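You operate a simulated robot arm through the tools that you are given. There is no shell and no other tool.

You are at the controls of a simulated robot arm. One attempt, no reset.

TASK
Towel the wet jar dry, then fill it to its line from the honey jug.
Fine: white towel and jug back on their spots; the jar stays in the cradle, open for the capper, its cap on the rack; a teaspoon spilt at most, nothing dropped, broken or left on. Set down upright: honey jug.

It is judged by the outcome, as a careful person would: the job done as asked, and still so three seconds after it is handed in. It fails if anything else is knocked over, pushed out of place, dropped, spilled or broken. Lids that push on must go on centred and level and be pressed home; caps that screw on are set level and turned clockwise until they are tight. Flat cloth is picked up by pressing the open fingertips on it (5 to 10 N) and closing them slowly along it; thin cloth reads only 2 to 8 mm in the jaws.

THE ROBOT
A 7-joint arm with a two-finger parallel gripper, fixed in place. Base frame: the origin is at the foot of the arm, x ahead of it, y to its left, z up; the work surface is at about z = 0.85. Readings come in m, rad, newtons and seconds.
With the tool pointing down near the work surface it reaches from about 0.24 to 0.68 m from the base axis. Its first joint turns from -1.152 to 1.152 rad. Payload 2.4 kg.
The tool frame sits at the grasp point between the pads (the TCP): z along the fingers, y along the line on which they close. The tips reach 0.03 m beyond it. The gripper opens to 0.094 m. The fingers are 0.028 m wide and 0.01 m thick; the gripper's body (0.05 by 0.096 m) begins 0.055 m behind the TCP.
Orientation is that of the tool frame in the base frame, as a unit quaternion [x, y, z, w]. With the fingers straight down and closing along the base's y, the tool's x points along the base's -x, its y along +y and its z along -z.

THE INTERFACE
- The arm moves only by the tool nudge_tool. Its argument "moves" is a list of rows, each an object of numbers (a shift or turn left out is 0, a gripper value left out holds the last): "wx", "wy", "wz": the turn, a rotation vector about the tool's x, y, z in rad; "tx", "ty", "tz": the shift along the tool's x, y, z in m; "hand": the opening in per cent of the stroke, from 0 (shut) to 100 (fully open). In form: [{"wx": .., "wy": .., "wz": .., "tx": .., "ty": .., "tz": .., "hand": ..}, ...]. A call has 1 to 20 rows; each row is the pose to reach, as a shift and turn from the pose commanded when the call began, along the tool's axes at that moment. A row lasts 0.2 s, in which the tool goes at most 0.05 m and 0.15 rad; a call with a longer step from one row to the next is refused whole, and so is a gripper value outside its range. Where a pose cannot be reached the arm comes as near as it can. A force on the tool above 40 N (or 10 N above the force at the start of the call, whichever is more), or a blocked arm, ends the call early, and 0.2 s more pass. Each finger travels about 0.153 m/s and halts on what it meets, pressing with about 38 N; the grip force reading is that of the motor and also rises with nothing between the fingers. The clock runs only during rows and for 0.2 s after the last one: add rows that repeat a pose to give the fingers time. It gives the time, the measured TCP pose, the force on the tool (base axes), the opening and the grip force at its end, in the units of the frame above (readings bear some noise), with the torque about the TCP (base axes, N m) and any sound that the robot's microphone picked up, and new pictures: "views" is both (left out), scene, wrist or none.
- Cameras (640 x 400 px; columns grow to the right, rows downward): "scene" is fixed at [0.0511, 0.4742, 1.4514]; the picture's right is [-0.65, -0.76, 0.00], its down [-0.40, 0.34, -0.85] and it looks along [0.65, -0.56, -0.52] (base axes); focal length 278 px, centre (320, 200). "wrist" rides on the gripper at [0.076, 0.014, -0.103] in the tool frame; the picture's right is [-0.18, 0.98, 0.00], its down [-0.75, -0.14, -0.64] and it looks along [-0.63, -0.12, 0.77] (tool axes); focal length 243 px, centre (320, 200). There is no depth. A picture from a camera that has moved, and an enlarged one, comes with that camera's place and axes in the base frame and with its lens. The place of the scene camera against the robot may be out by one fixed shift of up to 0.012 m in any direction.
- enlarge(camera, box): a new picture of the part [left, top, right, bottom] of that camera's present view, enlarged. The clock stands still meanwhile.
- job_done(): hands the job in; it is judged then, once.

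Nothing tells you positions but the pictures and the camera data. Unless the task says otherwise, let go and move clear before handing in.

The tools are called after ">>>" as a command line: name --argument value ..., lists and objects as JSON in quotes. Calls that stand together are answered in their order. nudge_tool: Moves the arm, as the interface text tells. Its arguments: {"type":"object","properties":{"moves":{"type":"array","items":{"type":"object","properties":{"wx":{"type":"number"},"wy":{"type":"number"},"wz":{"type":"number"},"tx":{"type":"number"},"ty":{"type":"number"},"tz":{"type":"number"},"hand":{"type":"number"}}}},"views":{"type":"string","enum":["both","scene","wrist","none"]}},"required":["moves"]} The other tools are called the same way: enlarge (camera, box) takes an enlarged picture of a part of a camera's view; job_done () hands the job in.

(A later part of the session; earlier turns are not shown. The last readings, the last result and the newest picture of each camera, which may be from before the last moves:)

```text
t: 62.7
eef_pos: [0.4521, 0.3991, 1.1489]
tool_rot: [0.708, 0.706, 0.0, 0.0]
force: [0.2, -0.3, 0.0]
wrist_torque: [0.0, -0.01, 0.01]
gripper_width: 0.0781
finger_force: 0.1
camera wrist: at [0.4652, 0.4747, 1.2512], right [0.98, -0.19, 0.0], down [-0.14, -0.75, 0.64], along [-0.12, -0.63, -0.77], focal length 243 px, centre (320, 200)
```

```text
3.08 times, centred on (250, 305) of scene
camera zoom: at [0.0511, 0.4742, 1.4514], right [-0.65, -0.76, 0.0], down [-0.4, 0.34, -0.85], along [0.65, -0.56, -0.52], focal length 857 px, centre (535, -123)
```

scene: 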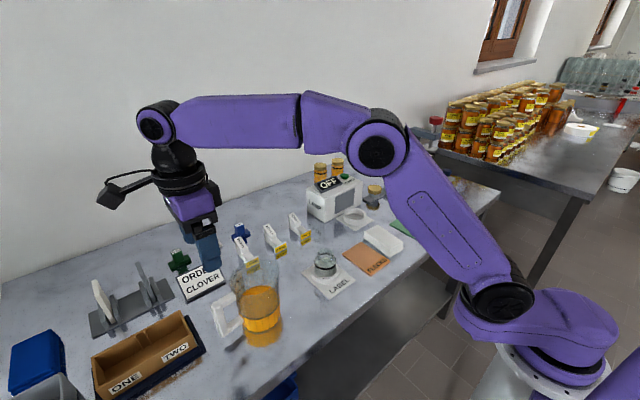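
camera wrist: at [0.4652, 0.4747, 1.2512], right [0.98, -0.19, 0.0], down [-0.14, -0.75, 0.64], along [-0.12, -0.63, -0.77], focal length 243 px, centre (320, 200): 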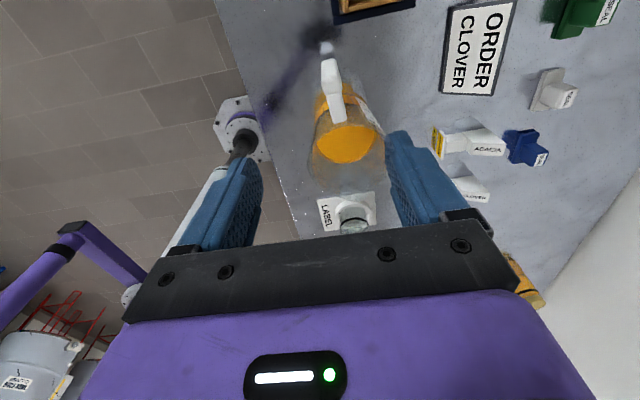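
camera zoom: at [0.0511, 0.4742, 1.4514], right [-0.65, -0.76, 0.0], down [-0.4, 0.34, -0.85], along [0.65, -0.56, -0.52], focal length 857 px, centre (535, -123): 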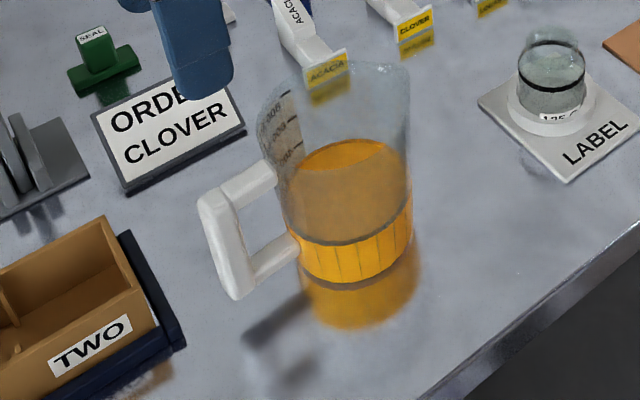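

The handle bar seems to run vertically at about x 0.465, y 0.40, from z 0.87 to 0.98. I'll enlarge more to refine this before grasping.

>>> enlarge --camera "wrist" --box '[280, 30, 400, 110]'

>>> enlarge --camera "wrist" --box '[290, 90, 410, 210]'

>>> enlarge --camera "scene" --box '[205, 265, 265, 350]'

```text
5.00 times, centred on (340, 70) of wrist
camera zoom: at [0.4652, 0.4747, 1.2512], right [0.98, -0.19, 0.0], down [-0.14, -0.75, 0.64], along [-0.12, -0.63, -0.77], focal length 1213 px, centre (220, 850)
```

zoom: 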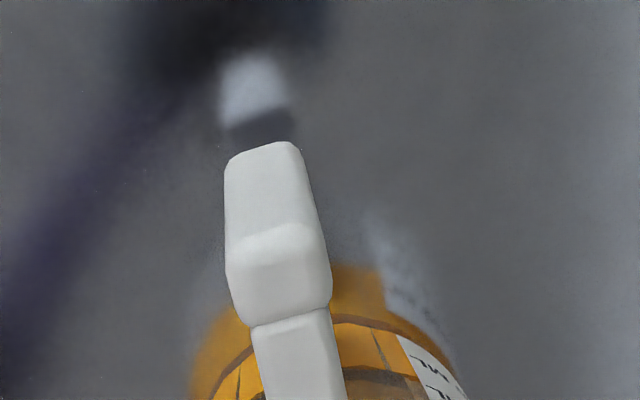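

```text
3.33 times, centred on (350, 150) of wrist
camera zoom: at [0.4652, 0.4747, 1.2512], right [0.98, -0.19, 0.0], down [-0.14, -0.75, 0.64], along [-0.12, -0.63, -0.77], focal length 809 px, centre (220, 367)
```

zoom: 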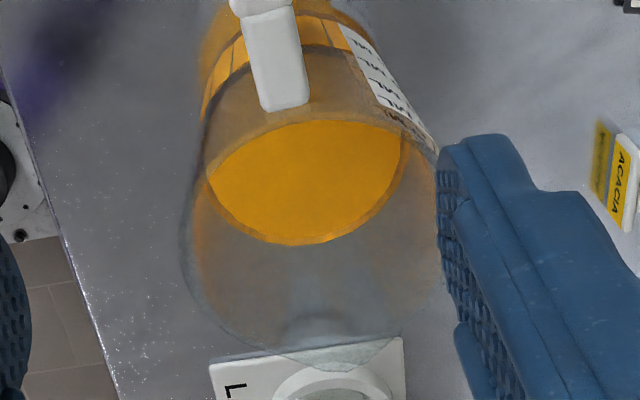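

```text
4.71 times, centred on (235, 308) of scene
camera zoom: at [0.0511, 0.4742, 1.4514], right [-0.65, -0.76, 0.0], down [-0.4, 0.34, -0.85], along [0.65, -0.56, -0.52], focal length 1311 px, centre (720, -306)
```

zoom: 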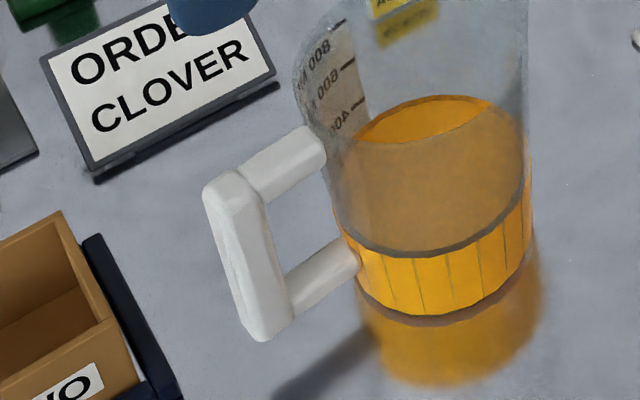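

The bar is about 21 mm wide (x) and 16 mm deep, centred at (0.464, 0.400), top about z 0.975, and the handle points about 94° in the plane. I'll line up above it with matching yaw.

>>> nudge_tool --moves '[{"tx": 0.0, "ty": 0.006, "tz": 0.03, "wz": -0.03}, {"tx": 0.001, "ty": 0.012, "tz": 0.065, "wz": -0.066}, {"tx": 0.001, "ty": 0.012, "tz": 0.1, "wz": -0.066}, {"tx": 0.001, "ty": 0.012, "tz": 0.114, "wz": -0.066}, {"tx": 0.001, "ty": 0.012, "tz": 0.114, "wz": -0.066}]' --views "both"

>>> enlarge --camera "wrist" --box '[200, 40, 440, 240]'

>>> enlarge --camera "scene" --box '[180, 230, 300, 360]'

```text
t: 63.9
eef_pos: [0.4631, 0.4005, 1.0341]
tool_rot: [0.684, 0.73, -0.001, 0.0]
force: [0.0, -0.5, -0.4]
wrist_torque: [0.02, 0.0, 0.04]
gripper_width: 0.0778
finger_force: 0.1
camera wrist: at [0.4718, 0.4762, 1.138], right [0.99, -0.12, 0.0], down [-0.09, -0.76, 0.64], along [-0.08, -0.64, -0.77], focal length 243 px, centre (320, 200)
```

scene: 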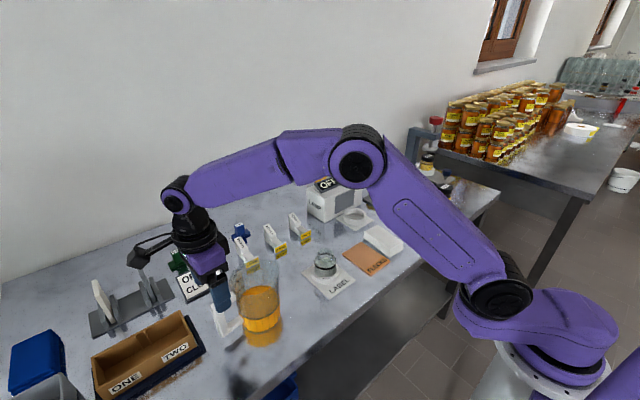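
wrist: 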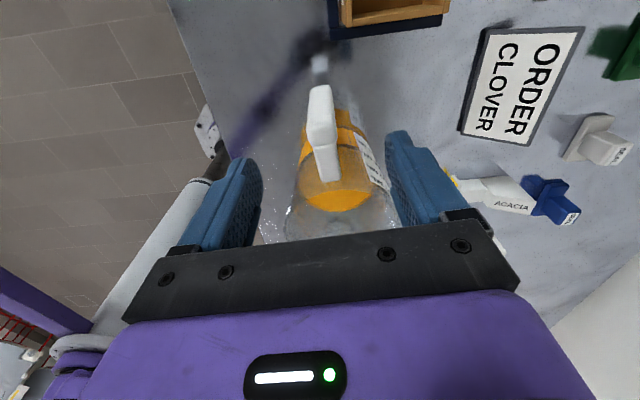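

```text
2.00 times, centred on (320, 140) of wrist
camera zoom: at [0.4718, 0.4762, 1.138], right [0.99, -0.12, 0.0], down [-0.09, -0.76, 0.64], along [-0.08, -0.64, -0.77], focal length 485 px, centre (320, 320)
```

zoom: 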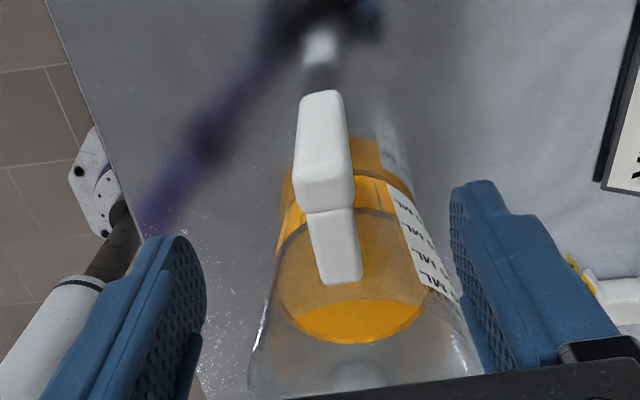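

```text
3.08 times, centred on (240, 295) of scene
camera zoom: at [0.0511, 0.4742, 1.4514], right [-0.65, -0.76, 0.0], down [-0.4, 0.34, -0.85], along [0.65, -0.56, -0.52], focal length 857 px, centre (566, -92)
```

zoom: 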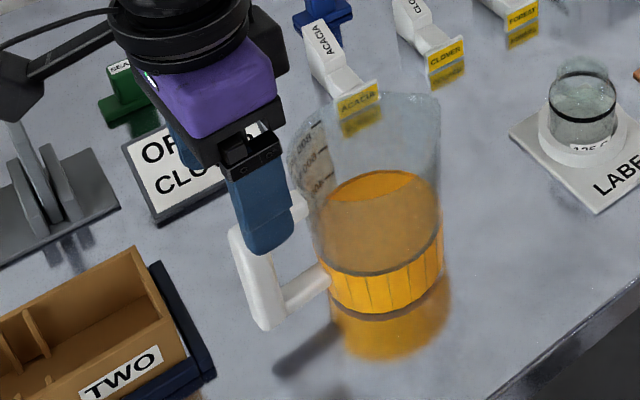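

Triangulated from two views, the bar spans z 0.887–0.982 at (0.464, 0.402). I'll descend straight down with the jaws either side of it.

>>> nudge_tool --moves '[{"tx": 0.0014, "ty": 0.0011, "tz": 0.02}, {"tx": 0.0014, "ty": 0.0011, "tz": 0.04}, {"tx": 0.0014, "ty": 0.0011, "tz": 0.06}, {"tx": 0.0014, "ty": 0.0011, "tz": 0.08}, {"tx": 0.0014, "ty": 0.0011, "tz": 0.096}, {"tx": 0.0014, "ty": 0.0011, "tz": 0.096}]' --views "both"

>>> enlarge --camera "wrist" --box '[200, 60, 440, 260]'

>>> enlarge --camera "scene" --box '[180, 230, 300, 360]'

```text
t: 65.3
eef_pos: [0.4641, 0.4034, 0.9385]
tool_rot: [0.684, 0.73, 0.0, 0.001]
force: [0.6, -0.7, 0.1]
wrist_torque: [-0.01, -0.01, -0.01]
gripper_width: 0.0779
finger_force: 0.0
camera wrist: at [0.4733, 0.4779, 1.0417], right [0.99, -0.12, 0.0], down [-0.09, -0.76, 0.64], along [-0.08, -0.64, -0.77], focal length 243 px, centre (320, 200)
```

scene: 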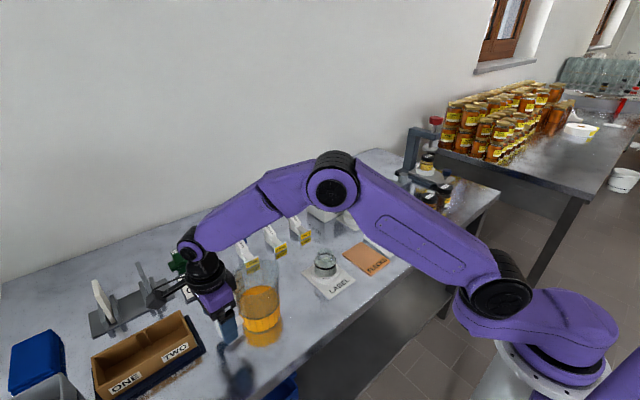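
wrist: 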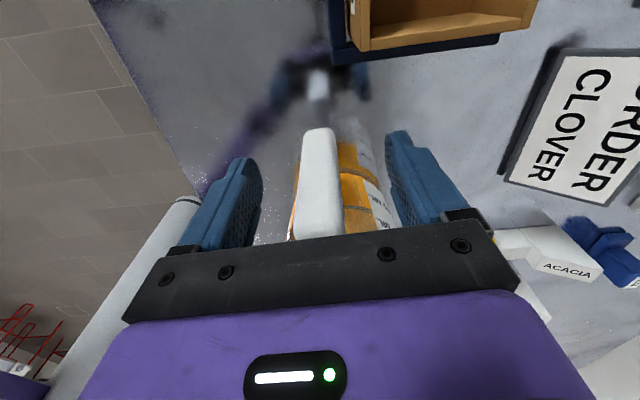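

```text
2.00 times, centred on (320, 160) of wrist
camera zoom: at [0.4733, 0.4779, 1.0417], right [0.99, -0.12, 0.0], down [-0.09, -0.76, 0.64], along [-0.08, -0.64, -0.77], focal length 485 px, centre (320, 280)
```

zoom: 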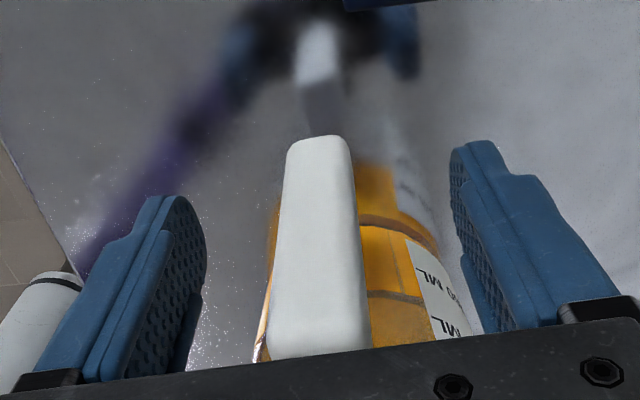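

```text
3.08 times, centred on (240, 295) of scene
camera zoom: at [0.0511, 0.4742, 1.4514], right [-0.65, -0.76, 0.0], down [-0.4, 0.34, -0.85], along [0.65, -0.56, -0.52], focal length 857 px, centre (566, -92)
```

zoom: 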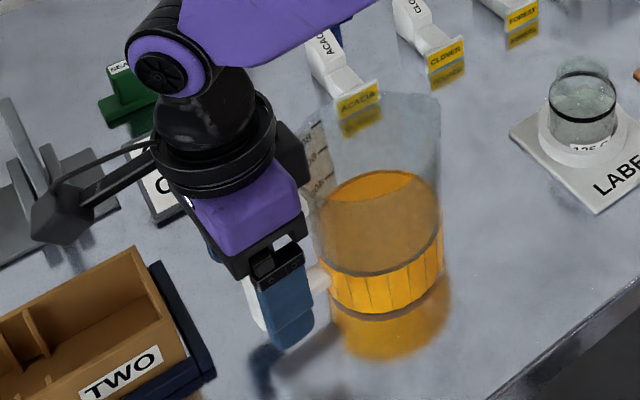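

The bar is centred between the open jaws with no contact. I'll close slowly on it.

>>> nudge_tool --moves '[{"hand": 76}, {"hand": 69}, {"hand": 62}, {"hand": 55}, {"hand": 48}, {"hand": 41}, {"hand": 35}, {"hand": 31}, {"hand": 28}, {"hand": 26}, {"hand": 24}, {"hand": 22}, {"hand": 20}, {"hand": 18}, {"hand": 15}, {"hand": 12}, {"hand": 12}]' --views "both"

>>> enlarge --camera "scene" --box '[180, 230, 300, 360]'

```text
t: 68.9
eef_pos: [0.4648, 0.4022, 0.9393]
tool_rot: [0.684, 0.729, -0.001, 0.0]
force: [0.8, -2.4, -0.5]
wrist_torque: [0.04, 0.0, -0.02]
gripper_width: 0.026
finger_force: 12.4
camera wrist: at [0.4734, 0.4778, 1.0418], right [0.99, -0.12, 0.0], down [-0.09, -0.76, 0.64], along [-0.08, -0.64, -0.77], focal length 243 px, centre (320, 200)
```

scene: 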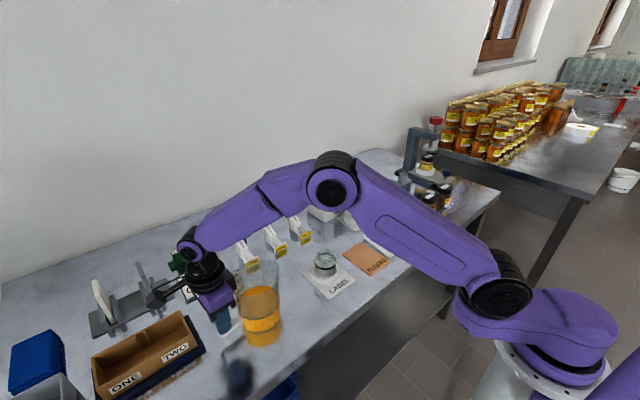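
wrist: 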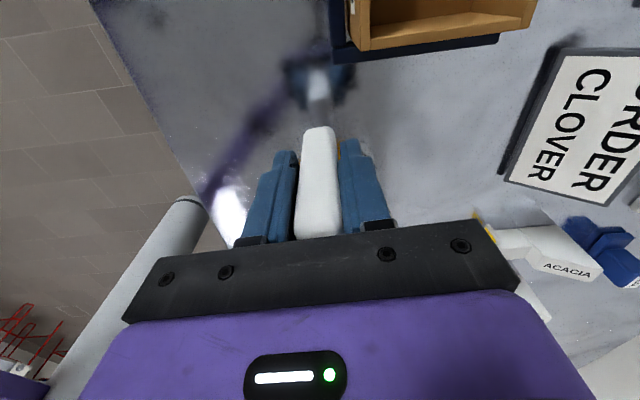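

```text
3.08 times, centred on (240, 295) of scene
camera zoom: at [0.0511, 0.4742, 1.4514], right [-0.65, -0.76, 0.0], down [-0.4, 0.34, -0.85], along [0.65, -0.56, -0.52], focal length 857 px, centre (566, -92)
```

zoom: 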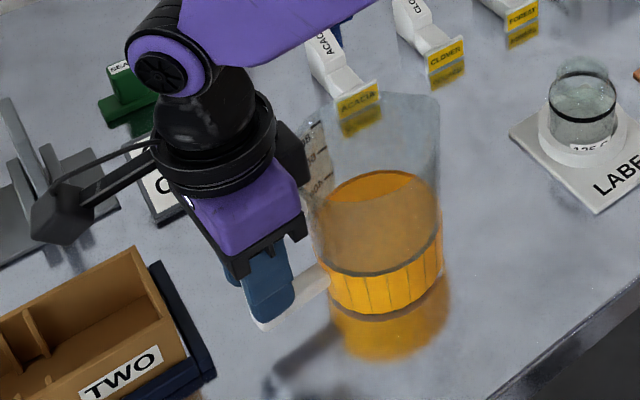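

The jaws have met the bar at 26 mm. I'll command a full close for a firm grip.

>>> nudge_tool --moves '[{"hand": 8}, {"hand": 4}, {"hand": 0}, {"hand": 0}, {"hand": 0}]' --views "none"

```text
t: 70.1
eef_pos: [0.4644, 0.4016, 0.9387]
tool_rot: [0.683, 0.73, 0.0, 0.0]
force: [-0.4, -1.9, -0.7]
wrist_torque: [0.06, 0.07, -0.01]
gripper_width: 0.0251
finger_force: 38.2
```

Firm grip at 25 mm and 38 N; grasp pose (0.4644, 0.402, 0.9387). I'll lift a couple of centimetres slowly and check the jug hangs level.

>>> nudge_tool --moves '[{"tz": -0.002}, {"tz": -0.005}, {"tz": -0.01}, {"tz": -0.015}, {"tz": -0.02}, {"tz": -0.02}]' --views "both"

>>> enlarge --camera "scene" --box '[180, 230, 300, 360]'

```text
t: 71.5
eef_pos: [0.4652, 0.4008, 0.9588]
tool_rot: [0.684, 0.729, 0.0, 0.0]
force: [-0.5, -0.4, -5.0]
wrist_torque: [0.44, 0.03, 0.01]
gripper_width: 0.0251
finger_force: 38.0
camera wrist: at [0.4729, 0.4775, 1.0616], right [0.99, -0.12, 0.0], down [-0.09, -0.76, 0.64], along [-0.08, -0.64, -0.77], focal length 243 px, centre (320, 200)
```

scene: 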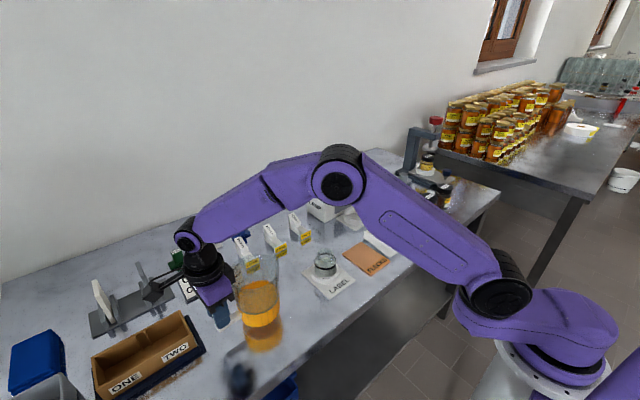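
wrist: 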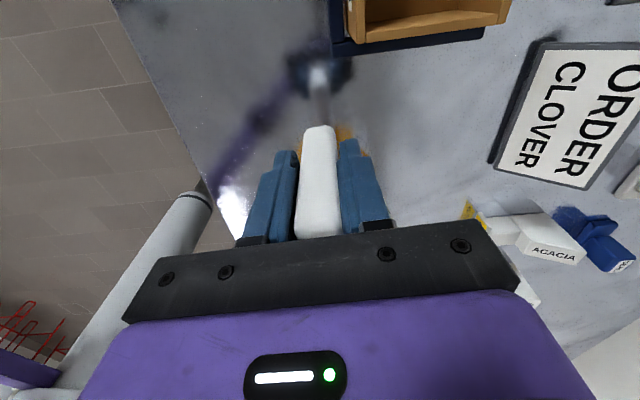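

```text
3.08 times, centred on (240, 295) of scene
camera zoom: at [0.0511, 0.4742, 1.4514], right [-0.65, -0.76, 0.0], down [-0.4, 0.34, -0.85], along [0.65, -0.56, -0.52], focal length 857 px, centre (566, -92)
```

zoom: 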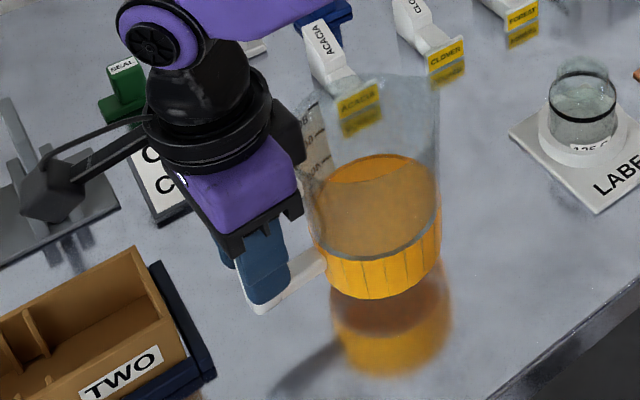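

The jug hangs level at about 0.51 kg with no slip. I'll raise it smoothly and carry it partway toward the jar, upright.

>>> nudge_tool --moves '[{"tz": -0.01}, {"tz": -0.025}, {"tz": -0.04}, {"tz": -0.055}, {"tz": -0.07}, {"tz": -0.085, "tx": -0.005}, {"tz": -0.1, "tx": -0.012, "ty": -0.001}, {"tz": -0.11, "tx": -0.022, "ty": -0.002}, {"tz": -0.12, "tx": -0.035, "ty": -0.003}, {"tz": -0.126, "tx": -0.05, "ty": -0.005}, {"tz": -0.131, "tx": -0.065, "ty": -0.007}, {"tz": -0.131, "tx": -0.08, "ty": -0.009}, {"tz": -0.131, "tx": -0.095, "ty": -0.01}, {"tz": -0.131, "tx": -0.107, "ty": -0.011}, {"tz": -0.131, "tx": -0.116, "ty": -0.012}, {"tz": -0.131, "tx": -0.1205, "ty": -0.0123}, {"tz": -0.131, "tx": -0.1205, "ty": -0.0123}]' --views "both"

>>> enlarge --camera "scene" --box '[220, 180, 380, 310]'

```text
t: 75.1
eef_pos: [0.4606, 0.2805, 1.09]
tool_rot: [0.684, 0.729, 0.0, -0.001]
force: [0.5, 0.1, -0.4]
wrist_torque: [0.41, 0.04, 0.01]
gripper_width: 0.026
finger_force: 38.8
camera wrist: at [0.4679, 0.3567, 1.1929], right [0.99, -0.12, 0.0], down [-0.09, -0.76, 0.64], along [-0.08, -0.64, -0.77], focal length 243 px, centre (320, 200)
```

scene: 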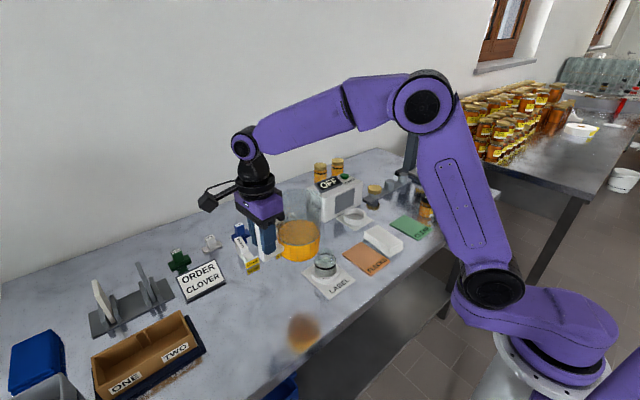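
wrist: 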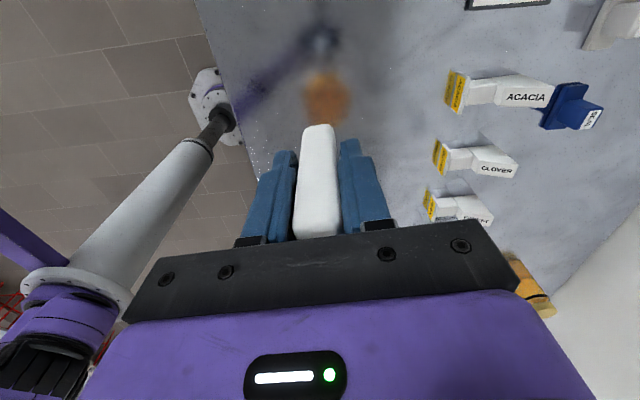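

```text
3.08 times, centred on (300, 245) of scene
camera zoom: at [0.0511, 0.4742, 1.4514], right [-0.65, -0.76, 0.0], down [-0.4, 0.34, -0.85], along [0.65, -0.56, -0.52], focal length 857 px, centre (382, 62)
```

zoom: 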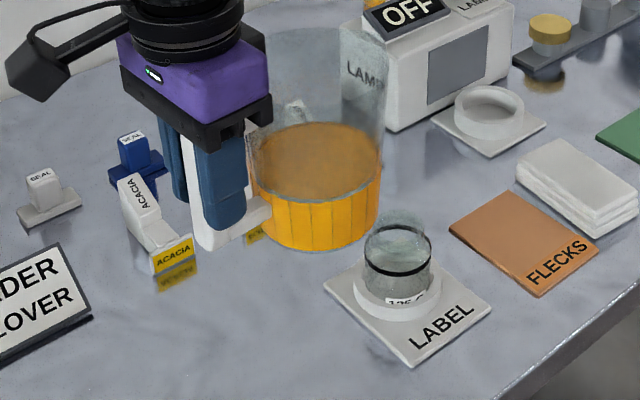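

The jug is up and level beside the jar. The force reading looks odd, so I'll hold still for a moment and read again.

>>> nudge_tool --moves '[{"tz": 0.0}, {"tz": 0.0}, {"tz": 0.0}]' --views "none"

>>> enlarge --camera "scene" --box '[240, 200, 340, 270]'

```text
t: 75.9
eef_pos: [0.4589, 0.2802, 1.0896]
tool_rot: [0.684, 0.729, 0.0, 0.0]
force: [0.1, -0.9, 0.6]
wrist_torque: [0.39, 0.04, 0.02]
gripper_width: 0.0257
finger_force: 38.0
```

```text
5.71 times, centred on (290, 235) of scene
camera zoom: at [0.0511, 0.4742, 1.4514], right [-0.65, -0.76, 0.0], down [-0.4, 0.34, -0.85], along [0.65, -0.56, -0.52], focal length 1592 px, centre (491, 0)
```

zoom: 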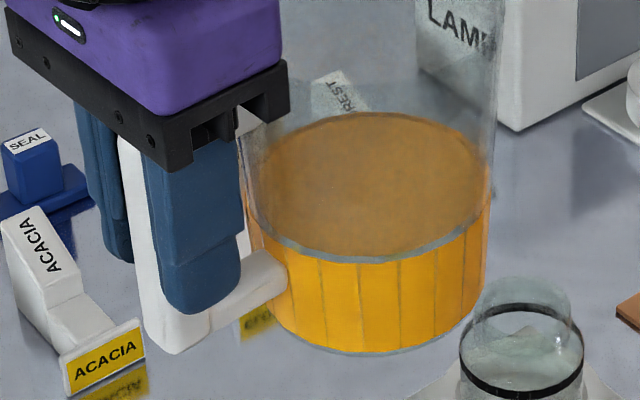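

The reading seems to be re-zeroed with load, and the torque still shows the jug's weight. By geometry the honey (about 45 mm deep) should begin to run at roughly 65° of tilt. I'll tilt to 45° first, with the lip still short of the jar.

>>> nudge_tool --moves '[{"wy": 0.05, "tx": -0.0007, "ty": -0.0002, "tz": 0.0017}, {"wy": 0.1, "tx": -0.0015, "ty": -0.0003, "tz": 0.0034}, {"wy": 0.15, "tx": -0.0022, "ty": -0.0005, "tz": 0.0051}, {"wy": 0.2, "tx": -0.003, "ty": -0.0007, "tz": 0.0068}, {"wy": 0.25, "tx": -0.0037, "ty": -0.0008, "tz": 0.0085}, {"wy": 0.3, "tx": -0.0044, "ty": -0.001, "tz": 0.0102}, {"wy": 0.35, "tx": -0.0051, "ty": -0.0011, "tz": 0.0119}, {"wy": 0.4, "tx": -0.0059, "ty": -0.0013, "tz": 0.0136}, {"wy": 0.45, "tx": -0.0066, "ty": -0.0015, "tz": 0.0153}, {"wy": 0.5, "tx": -0.0073, "ty": -0.0016, "tz": 0.017}]' --views "both"

>>> enlarge --camera "scene" --box '[220, 180, 380, 310]'

```text
t: 78.1
eef_pos: [0.4589, 0.2739, 1.0727]
tool_rot: [0.662, 0.707, 0.17, -0.181]
force: [0.9, -0.2, -0.4]
wrist_torque: [0.26, 0.02, -0.01]
gripper_width: 0.0259
finger_force: 37.8
camera wrist: at [0.4707, 0.2907, 1.1999], right [0.99, -0.1, -0.09], down [-0.08, -0.98, 0.2], along [-0.1, -0.19, -0.98], focal length 243 px, centre (320, 200)
```

scene: 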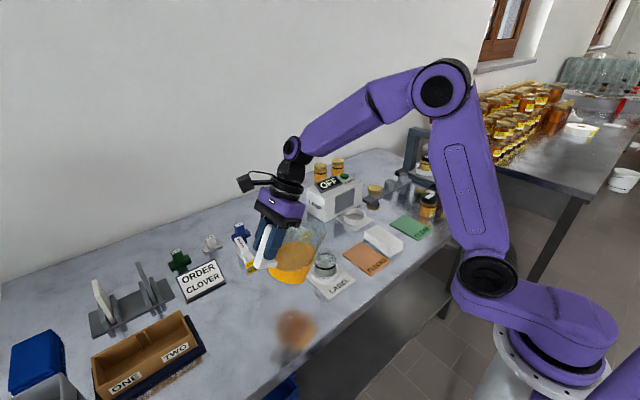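
wrist: 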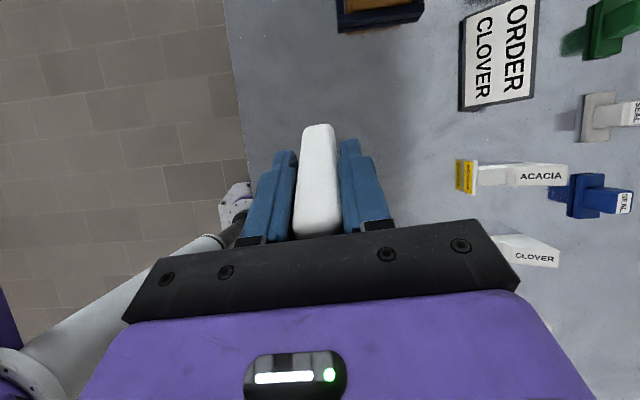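

```text
3.08 times, centred on (300, 245) of scene
camera zoom: at [0.0511, 0.4742, 1.4514], right [-0.65, -0.76, 0.0], down [-0.4, 0.34, -0.85], along [0.65, -0.56, -0.52], focal length 857 px, centre (382, 62)
```

zoom: 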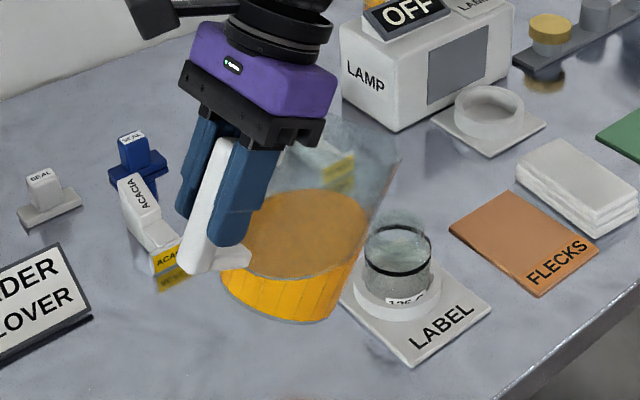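

The tilt goes the right way with the grip steady. I'll continue to about 55° with the lip kept about 5 cm above the jar's rim and a centimetre short.

>>> nudge_tool --moves '[{"wy": 0.046, "tx": -0.0023, "ty": -0.0001, "tz": -0.0017}, {"wy": 0.092, "tx": -0.0045, "ty": -0.0002, "tz": -0.0034}, {"wy": 0.138, "tx": -0.0068, "ty": -0.0004, "tz": -0.0051}, {"wy": 0.184, "tx": -0.009, "ty": -0.0005, "tz": -0.0068}, {"wy": 0.23, "tx": -0.0113, "ty": -0.0006, "tz": -0.0086}, {"wy": 0.276, "tx": -0.0136, "ty": -0.0007, "tz": -0.0103}, {"wy": 0.322, "tx": -0.0158, "ty": -0.0008, "tz": -0.012}, {"wy": 0.368, "tx": -0.0181, "ty": -0.001, "tz": -0.0137}, {"wy": 0.414, "tx": -0.0203, "ty": -0.0011, "tz": -0.0154}, {"wy": 0.46, "tx": -0.0226, "ty": -0.0012, "tz": -0.0171}, {"wy": 0.46, "tx": -0.0226, "ty": -0.0012, "tz": -0.0171}]' --views "both"

>>> enlarge --camera "scene" --box '[260, 200, 380, 310]'

```text
t: 80.5
eef_pos: [0.4593, 0.2448, 1.0773]
tool_rot: [0.606, 0.647, 0.316, -0.337]
force: [-0.6, 0.2, 0.5]
wrist_torque: [0.13, 0.04, -0.01]
gripper_width: 0.026
finger_force: 37.4
camera wrist: at [0.4751, 0.2048, 1.1984], right [0.99, -0.04, -0.15], down [-0.08, -0.97, -0.25], along [-0.13, 0.26, -0.96], focal length 243 px, centre (320, 200)
```

scene: 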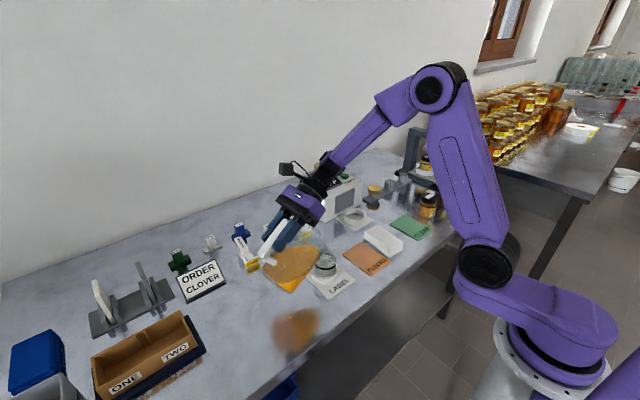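
wrist: 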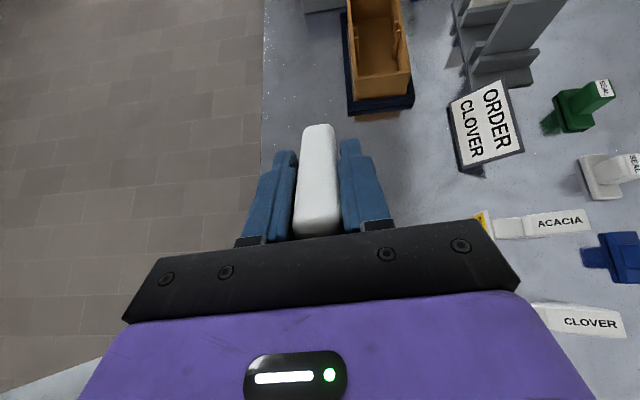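

```text
3.64 times, centred on (320, 255) of scene
camera zoom: at [0.0511, 0.4742, 1.4514], right [-0.65, -0.76, 0.0], down [-0.4, 0.34, -0.85], along [0.65, -0.56, -0.52], focal length 1013 px, centre (320, 0)
```

zoom: 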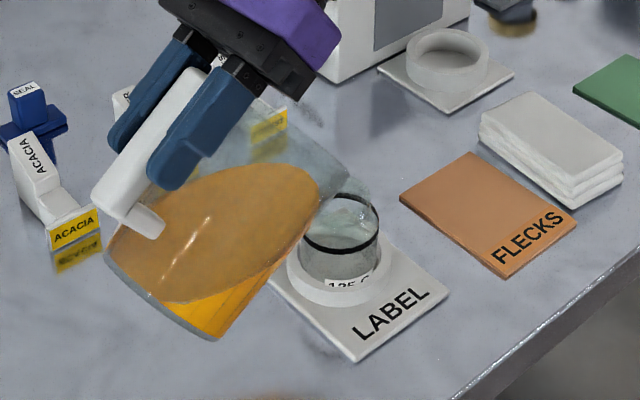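

The honey levels itself in the jug and is nearing the lip. I'll look closely at where the lip is relative to the jar mouth.

>>> enlarge --camera "scene" --box '[300, 220, 360, 270]'

>>> enlarge --camera "scene" --box '[255, 215, 355, 295]'

```text
8.00 times, centred on (330, 245) of scene
camera zoom: at [0.0511, 0.4742, 1.4514], right [-0.65, -0.76, 0.0], down [-0.4, 0.34, -0.85], along [0.65, -0.56, -0.52], focal length 2228 px, centre (240, -160)
```

zoom: 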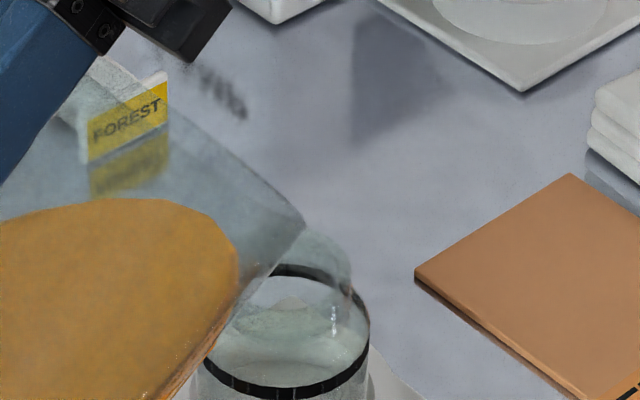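

```text
5.00 times, centred on (305, 255) of scene
camera zoom: at [0.0511, 0.4742, 1.4514], right [-0.65, -0.76, 0.0], down [-0.4, 0.34, -0.85], along [0.65, -0.56, -0.52], focal length 1393 px, centre (395, -75)
```

zoom: 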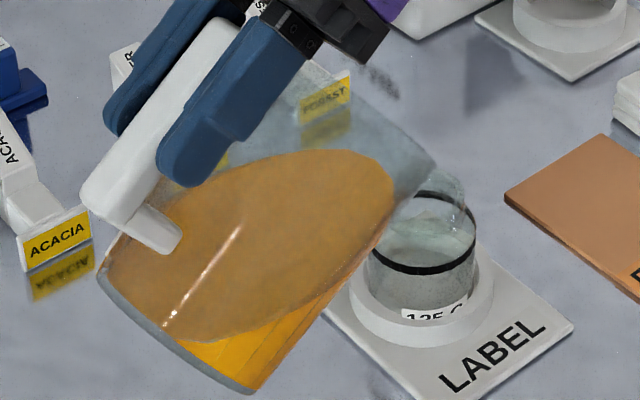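

The lip is close to where I calculated, with about 5 cm to the jar. I'll bring it over the jar's mouth at 60° of tilt, still below the pouring angle.

>>> nudge_tool --moves '[{"wy": 0.02, "tx": -0.0025, "ty": -0.0001, "tz": -0.0031}, {"wy": 0.04, "tx": -0.0049, "ty": -0.0003, "tz": -0.0062}, {"wy": 0.06, "tx": -0.0074, "ty": -0.0004, "tz": -0.0093}, {"wy": 0.075, "tx": -0.01, "ty": -0.0006, "tz": -0.0124}, {"wy": 0.087, "tx": -0.0123, "ty": -0.0007, "tz": -0.0154}, {"wy": 0.087, "tx": -0.0123, "ty": -0.0007, "tz": -0.0154}]' --views "scene"

>>> enlarge --camera "scene" --box '[300, 220, 360, 280]'

>>> enlarge --camera "scene" --box '[265, 215, 365, 295]'

```text
t: 81.9
eef_pos: [0.4605, 0.2257, 1.0773]
tool_rot: [0.593, 0.631, 0.343, -0.364]
force: [0.2, -0.3, 0.0]
wrist_torque: [0.08, -0.02, 0.01]
gripper_width: 0.026
finger_force: 37.9
```

scene: 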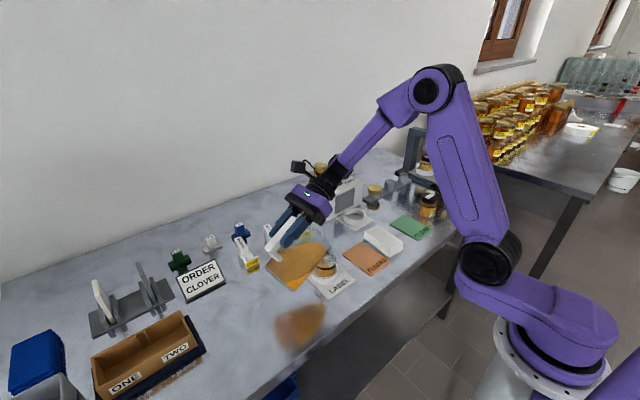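

```text
6.67 times, centred on (330, 250) of scene
camera zoom: at [0.0511, 0.4742, 1.4514], right [-0.65, -0.76, 0.0], down [-0.4, 0.34, -0.85], along [0.65, -0.56, -0.52], focal length 1857 px, centre (253, -133)
```

zoom: 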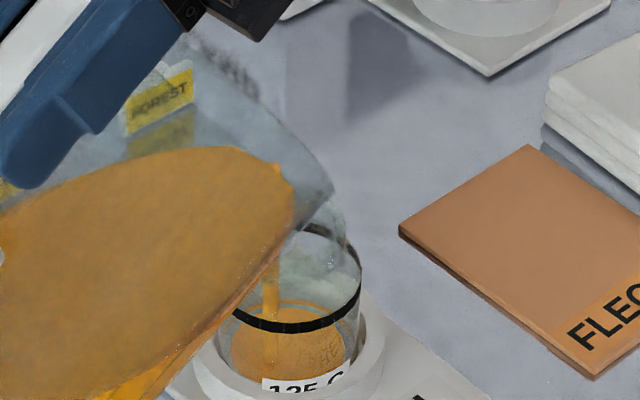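

```text
5.00 times, centred on (315, 255) of scene
camera zoom: at [0.0511, 0.4742, 1.4514], right [-0.65, -0.76, 0.0], down [-0.4, 0.34, -0.85], along [0.65, -0.56, -0.52], focal length 1393 px, centre (345, -75)
```

zoom: 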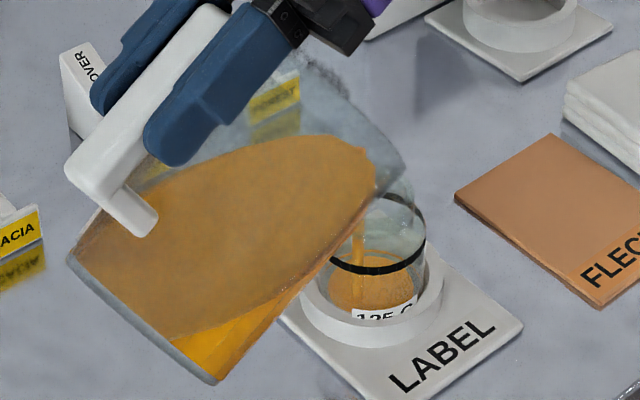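

Honey is already flowing, in a thin stream falling inside the jar's mouth a little toward the +y side. I'll nudge 5 mm to centre it and watch the level closely.

>>> nudge_tool --moves '[{"tx": -0.0025, "tz": -0.0043}]' --views "scene"

>>> enlarge --camera "scene" --box '[305, 235, 355, 285]'

```text
t: 82.3
eef_pos: [0.4595, 0.2214, 1.0762]
tool_rot: [0.592, 0.632, 0.342, -0.365]
force: [0.6, 0.2, 0.4]
wrist_torque: [0.08, 0.0, 0.01]
gripper_width: 0.0261
finger_force: 38.5
```

scene: 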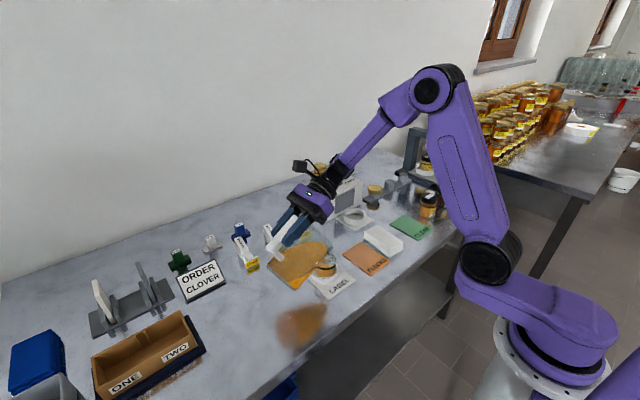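

```text
8.00 times, centred on (330, 260) of scene
camera zoom: at [0.0511, 0.4742, 1.4514], right [-0.65, -0.76, 0.0], down [-0.4, 0.34, -0.85], along [0.65, -0.56, -0.52], focal length 2228 px, centre (240, -280)
```

zoom: 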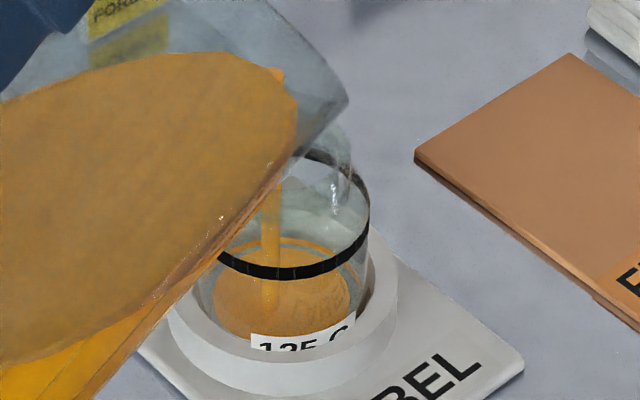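

The level looks to be roughly 30% of the way to the line and rising slowly. I'll hold this tilt for a short while and re-check.

>>> nudge_tool --moves '[{"tx": 0.0}, {"tx": 0.0}, {"tx": 0.0}]' --views "scene"

>>> enlarge --camera "scene" --box '[305, 235, 355, 285]'

```text
t: 83.1
eef_pos: [0.4603, 0.2203, 1.0761]
tool_rot: [0.593, 0.632, 0.342, -0.364]
force: [0.4, 0.2, -0.3]
wrist_torque: [0.09, 0.02, 0.0]
gripper_width: 0.0259
finger_force: 37.4
```

scene: 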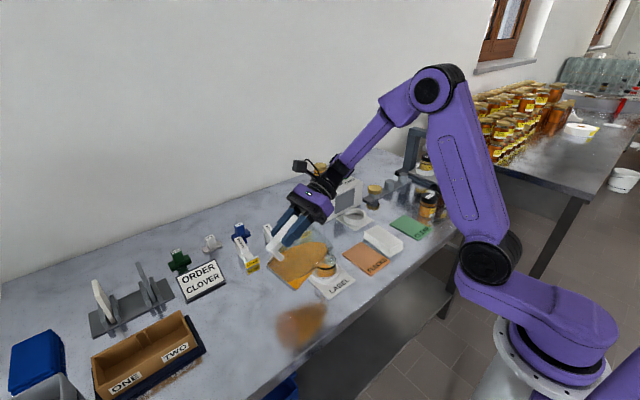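

```text
8.00 times, centred on (330, 260) of scene
camera zoom: at [0.0511, 0.4742, 1.4514], right [-0.65, -0.76, 0.0], down [-0.4, 0.34, -0.85], along [0.65, -0.56, -0.52], focal length 2228 px, centre (240, -280)
```

zoom: 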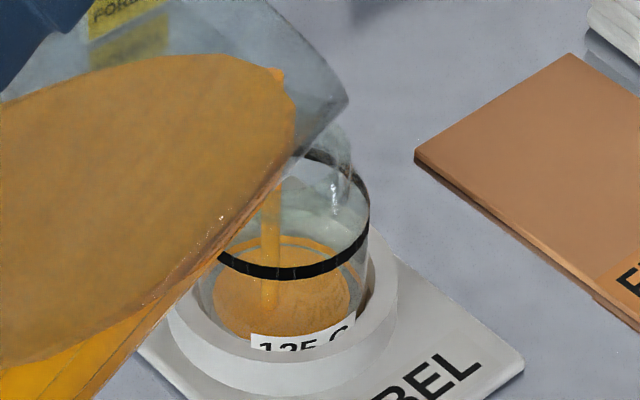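

The level rises slowly and the stream is well inside. I'll hold on for about 2 s more.

>>> nudge_tool --moves '[{"tx": 0.0}, {"tx": 0.0}, {"tx": 0.0}, {"tx": 0.0}, {"tx": 0.0}, {"tx": 0.0}, {"tx": 0.0}, {"tx": 0.0}]' --views "scene"

>>> enlarge --camera "scene" --box '[305, 235, 355, 285]'

```text
t: 84.9
eef_pos: [0.4605, 0.2198, 1.0766]
tool_rot: [0.592, 0.632, 0.343, -0.365]
force: [-0.9, 0.2, -0.2]
wrist_torque: [0.12, 0.01, -0.03]
gripper_width: 0.0263
finger_force: 37.7
```

scene: 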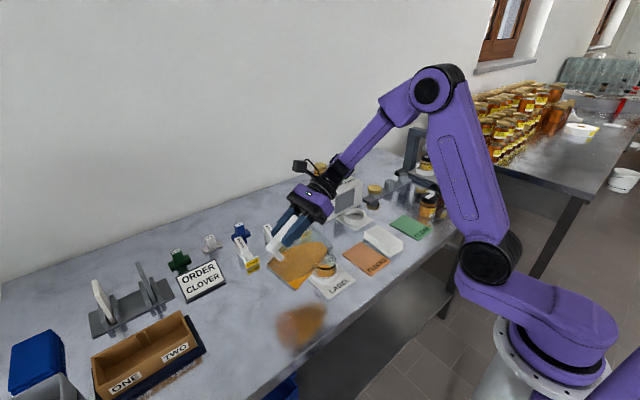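

```text
8.00 times, centred on (330, 260) of scene
camera zoom: at [0.0511, 0.4742, 1.4514], right [-0.65, -0.76, 0.0], down [-0.4, 0.34, -0.85], along [0.65, -0.56, -0.52], focal length 2228 px, centre (240, -280)
```

zoom: 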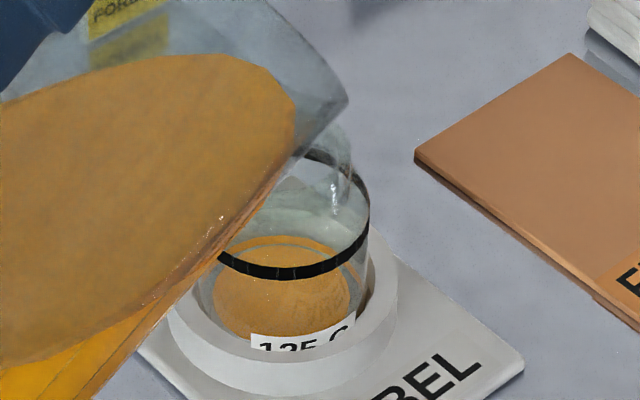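

The stream stopped on its own at 60°, with the jar a third full. I'll tilt 2.5° more about the lip and watch.

>>> nudge_tool --moves '[{"wy": 0.015, "tx": 0.0008, "tz": -0.0022}, {"wy": 0.03, "tx": 0.0016, "tz": -0.0044}, {"wy": 0.044, "tx": 0.0024, "tz": -0.0065}, {"wy": 0.044, "tx": 0.0024, "tz": -0.0065}, {"wy": 0.044, "tx": 0.0024, "tz": -0.0065}]' --views "scene"

>>> enlarge --camera "scene" --box '[305, 235, 355, 285]'

```text
t: 86.1
eef_pos: [0.4594, 0.2166, 1.0819]
tool_rot: [0.585, 0.624, 0.354, -0.378]
force: [-0.4, -0.9, -0.5]
wrist_torque: [0.04, -0.03, -0.02]
gripper_width: 0.026
finger_force: 37.9
```

scene: 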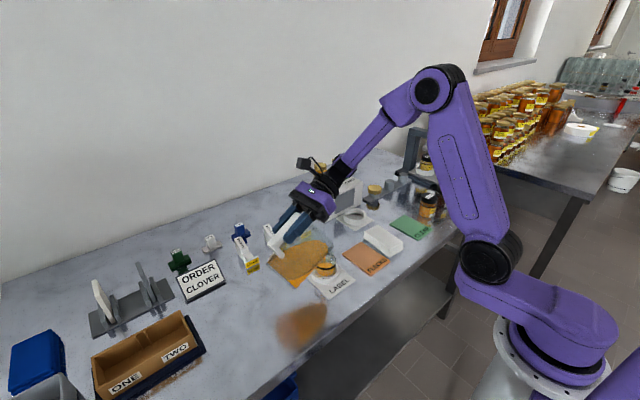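

```text
8.00 times, centred on (330, 260) of scene
camera zoom: at [0.0511, 0.4742, 1.4514], right [-0.65, -0.76, 0.0], down [-0.4, 0.34, -0.85], along [0.65, -0.56, -0.52], focal length 2228 px, centre (240, -280)
```

zoom: 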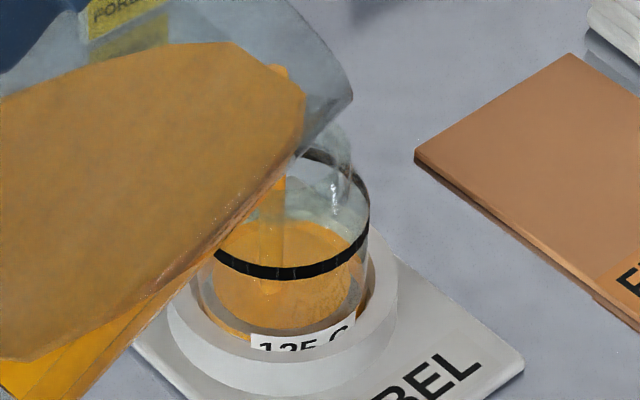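

Flow has resumed and the level is rising, with the stream inside the jar. I'll hold and watch.

>>> nudge_tool --moves '[{"tx": 0.0}, {"tx": 0.0}, {"tx": 0.0}]' --views "scene"

>>> enlarge --camera "scene" --box '[305, 235, 355, 285]'

```text
t: 86.9
eef_pos: [0.4609, 0.2161, 1.0812]
tool_rot: [0.584, 0.624, 0.355, -0.378]
force: [-0.6, 0.5, -0.3]
wrist_torque: [0.06, 0.0, 0.01]
gripper_width: 0.026
finger_force: 38.0
```

scene: 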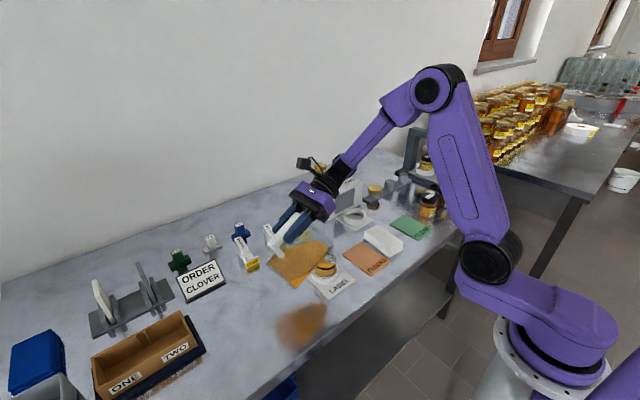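

```text
8.00 times, centred on (330, 260) of scene
camera zoom: at [0.0511, 0.4742, 1.4514], right [-0.65, -0.76, 0.0], down [-0.4, 0.34, -0.85], along [0.65, -0.56, -0.52], focal length 2228 px, centre (240, -280)
```

zoom: 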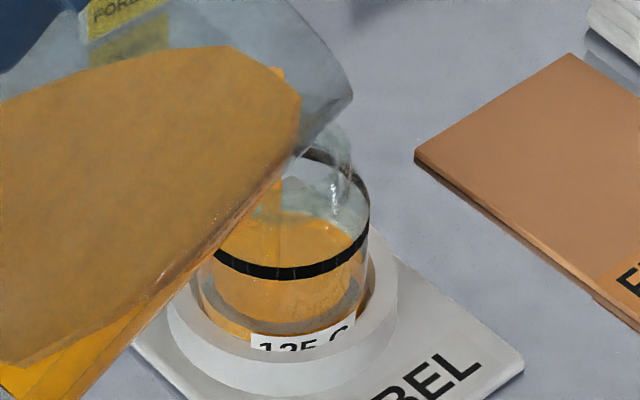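

The level is about 45% of the way and still rising. Holding on.

>>> nudge_tool --moves '[{"tx": 0.0}, {"tx": 0.0}, {"tx": 0.0}, {"tx": 0.0}]' --views "scene"

>>> enlarge --camera "scene" --box '[305, 235, 355, 285]'

```text
t: 87.9
eef_pos: [0.4601, 0.2159, 1.0813]
tool_rot: [0.584, 0.623, 0.356, -0.379]
force: [0.0, -0.3, 0.2]
wrist_torque: [0.05, 0.03, 0.0]
gripper_width: 0.0262
finger_force: 37.9
```

scene: 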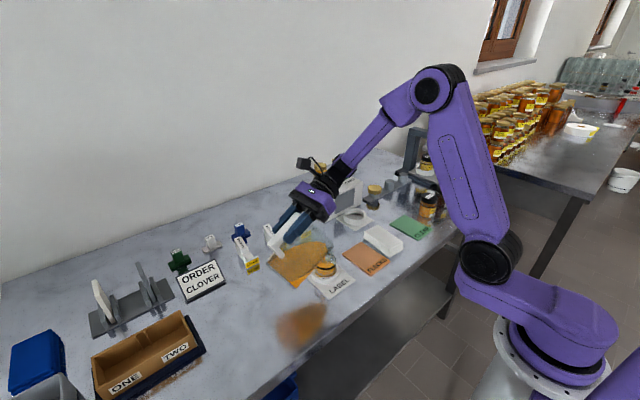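

```text
8.00 times, centred on (330, 260) of scene
camera zoom: at [0.0511, 0.4742, 1.4514], right [-0.65, -0.76, 0.0], down [-0.4, 0.34, -0.85], along [0.65, -0.56, -0.52], focal length 2228 px, centre (240, -280)
```

zoom: 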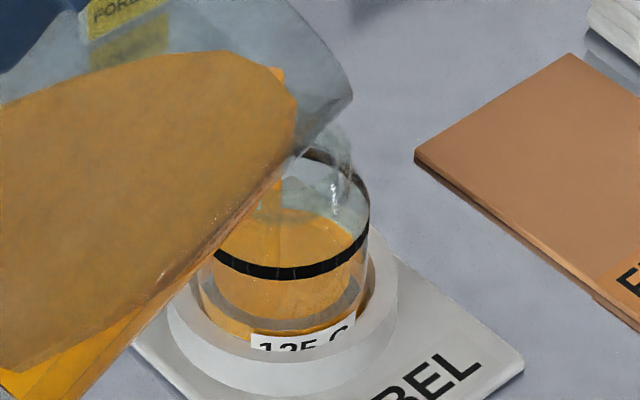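

The flow is tapering off again at about half. I'll tilt two degrees more.

>>> nudge_tool --moves '[{"wy": 0.012, "tx": 0.0006, "tz": -0.0017}, {"wy": 0.024, "tx": 0.0013, "tz": -0.0035}, {"wy": 0.035, "tx": 0.0019, "tz": -0.0052}, {"wy": 0.035, "tx": 0.0019, "tz": -0.0052}]' --views "scene"

>>> enlarge --camera "scene" --box '[305, 235, 355, 285]'

```text
t: 88.9
eef_pos: [0.4617, 0.2128, 1.0858]
tool_rot: [0.578, 0.617, 0.365, -0.39]
force: [0.5, 1.0, 0.0]
wrist_torque: [0.04, -0.02, 0.0]
gripper_width: 0.026
finger_force: 38.0
```

scene: 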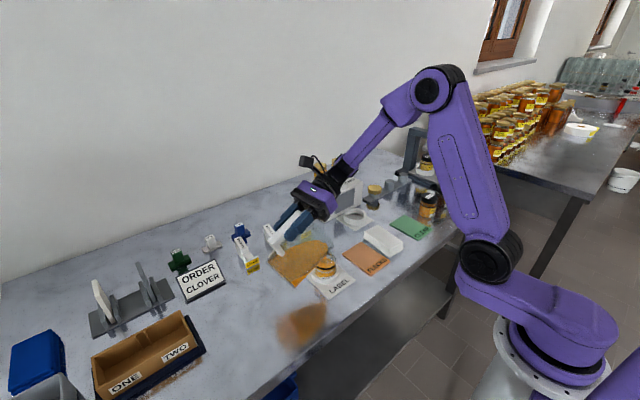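

```text
8.00 times, centred on (330, 260) of scene
camera zoom: at [0.0511, 0.4742, 1.4514], right [-0.65, -0.76, 0.0], down [-0.4, 0.34, -0.85], along [0.65, -0.56, -0.52], focal length 2228 px, centre (240, -280)
```

zoom: 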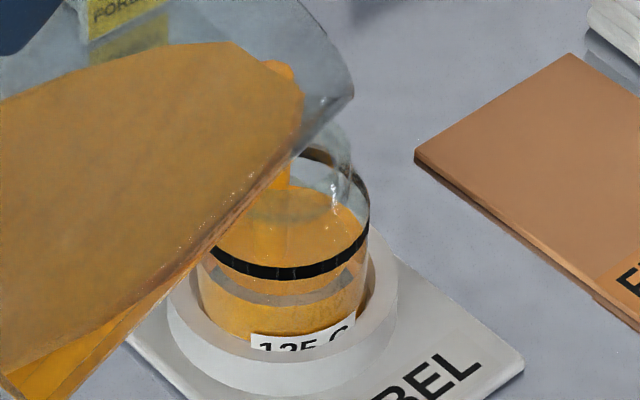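

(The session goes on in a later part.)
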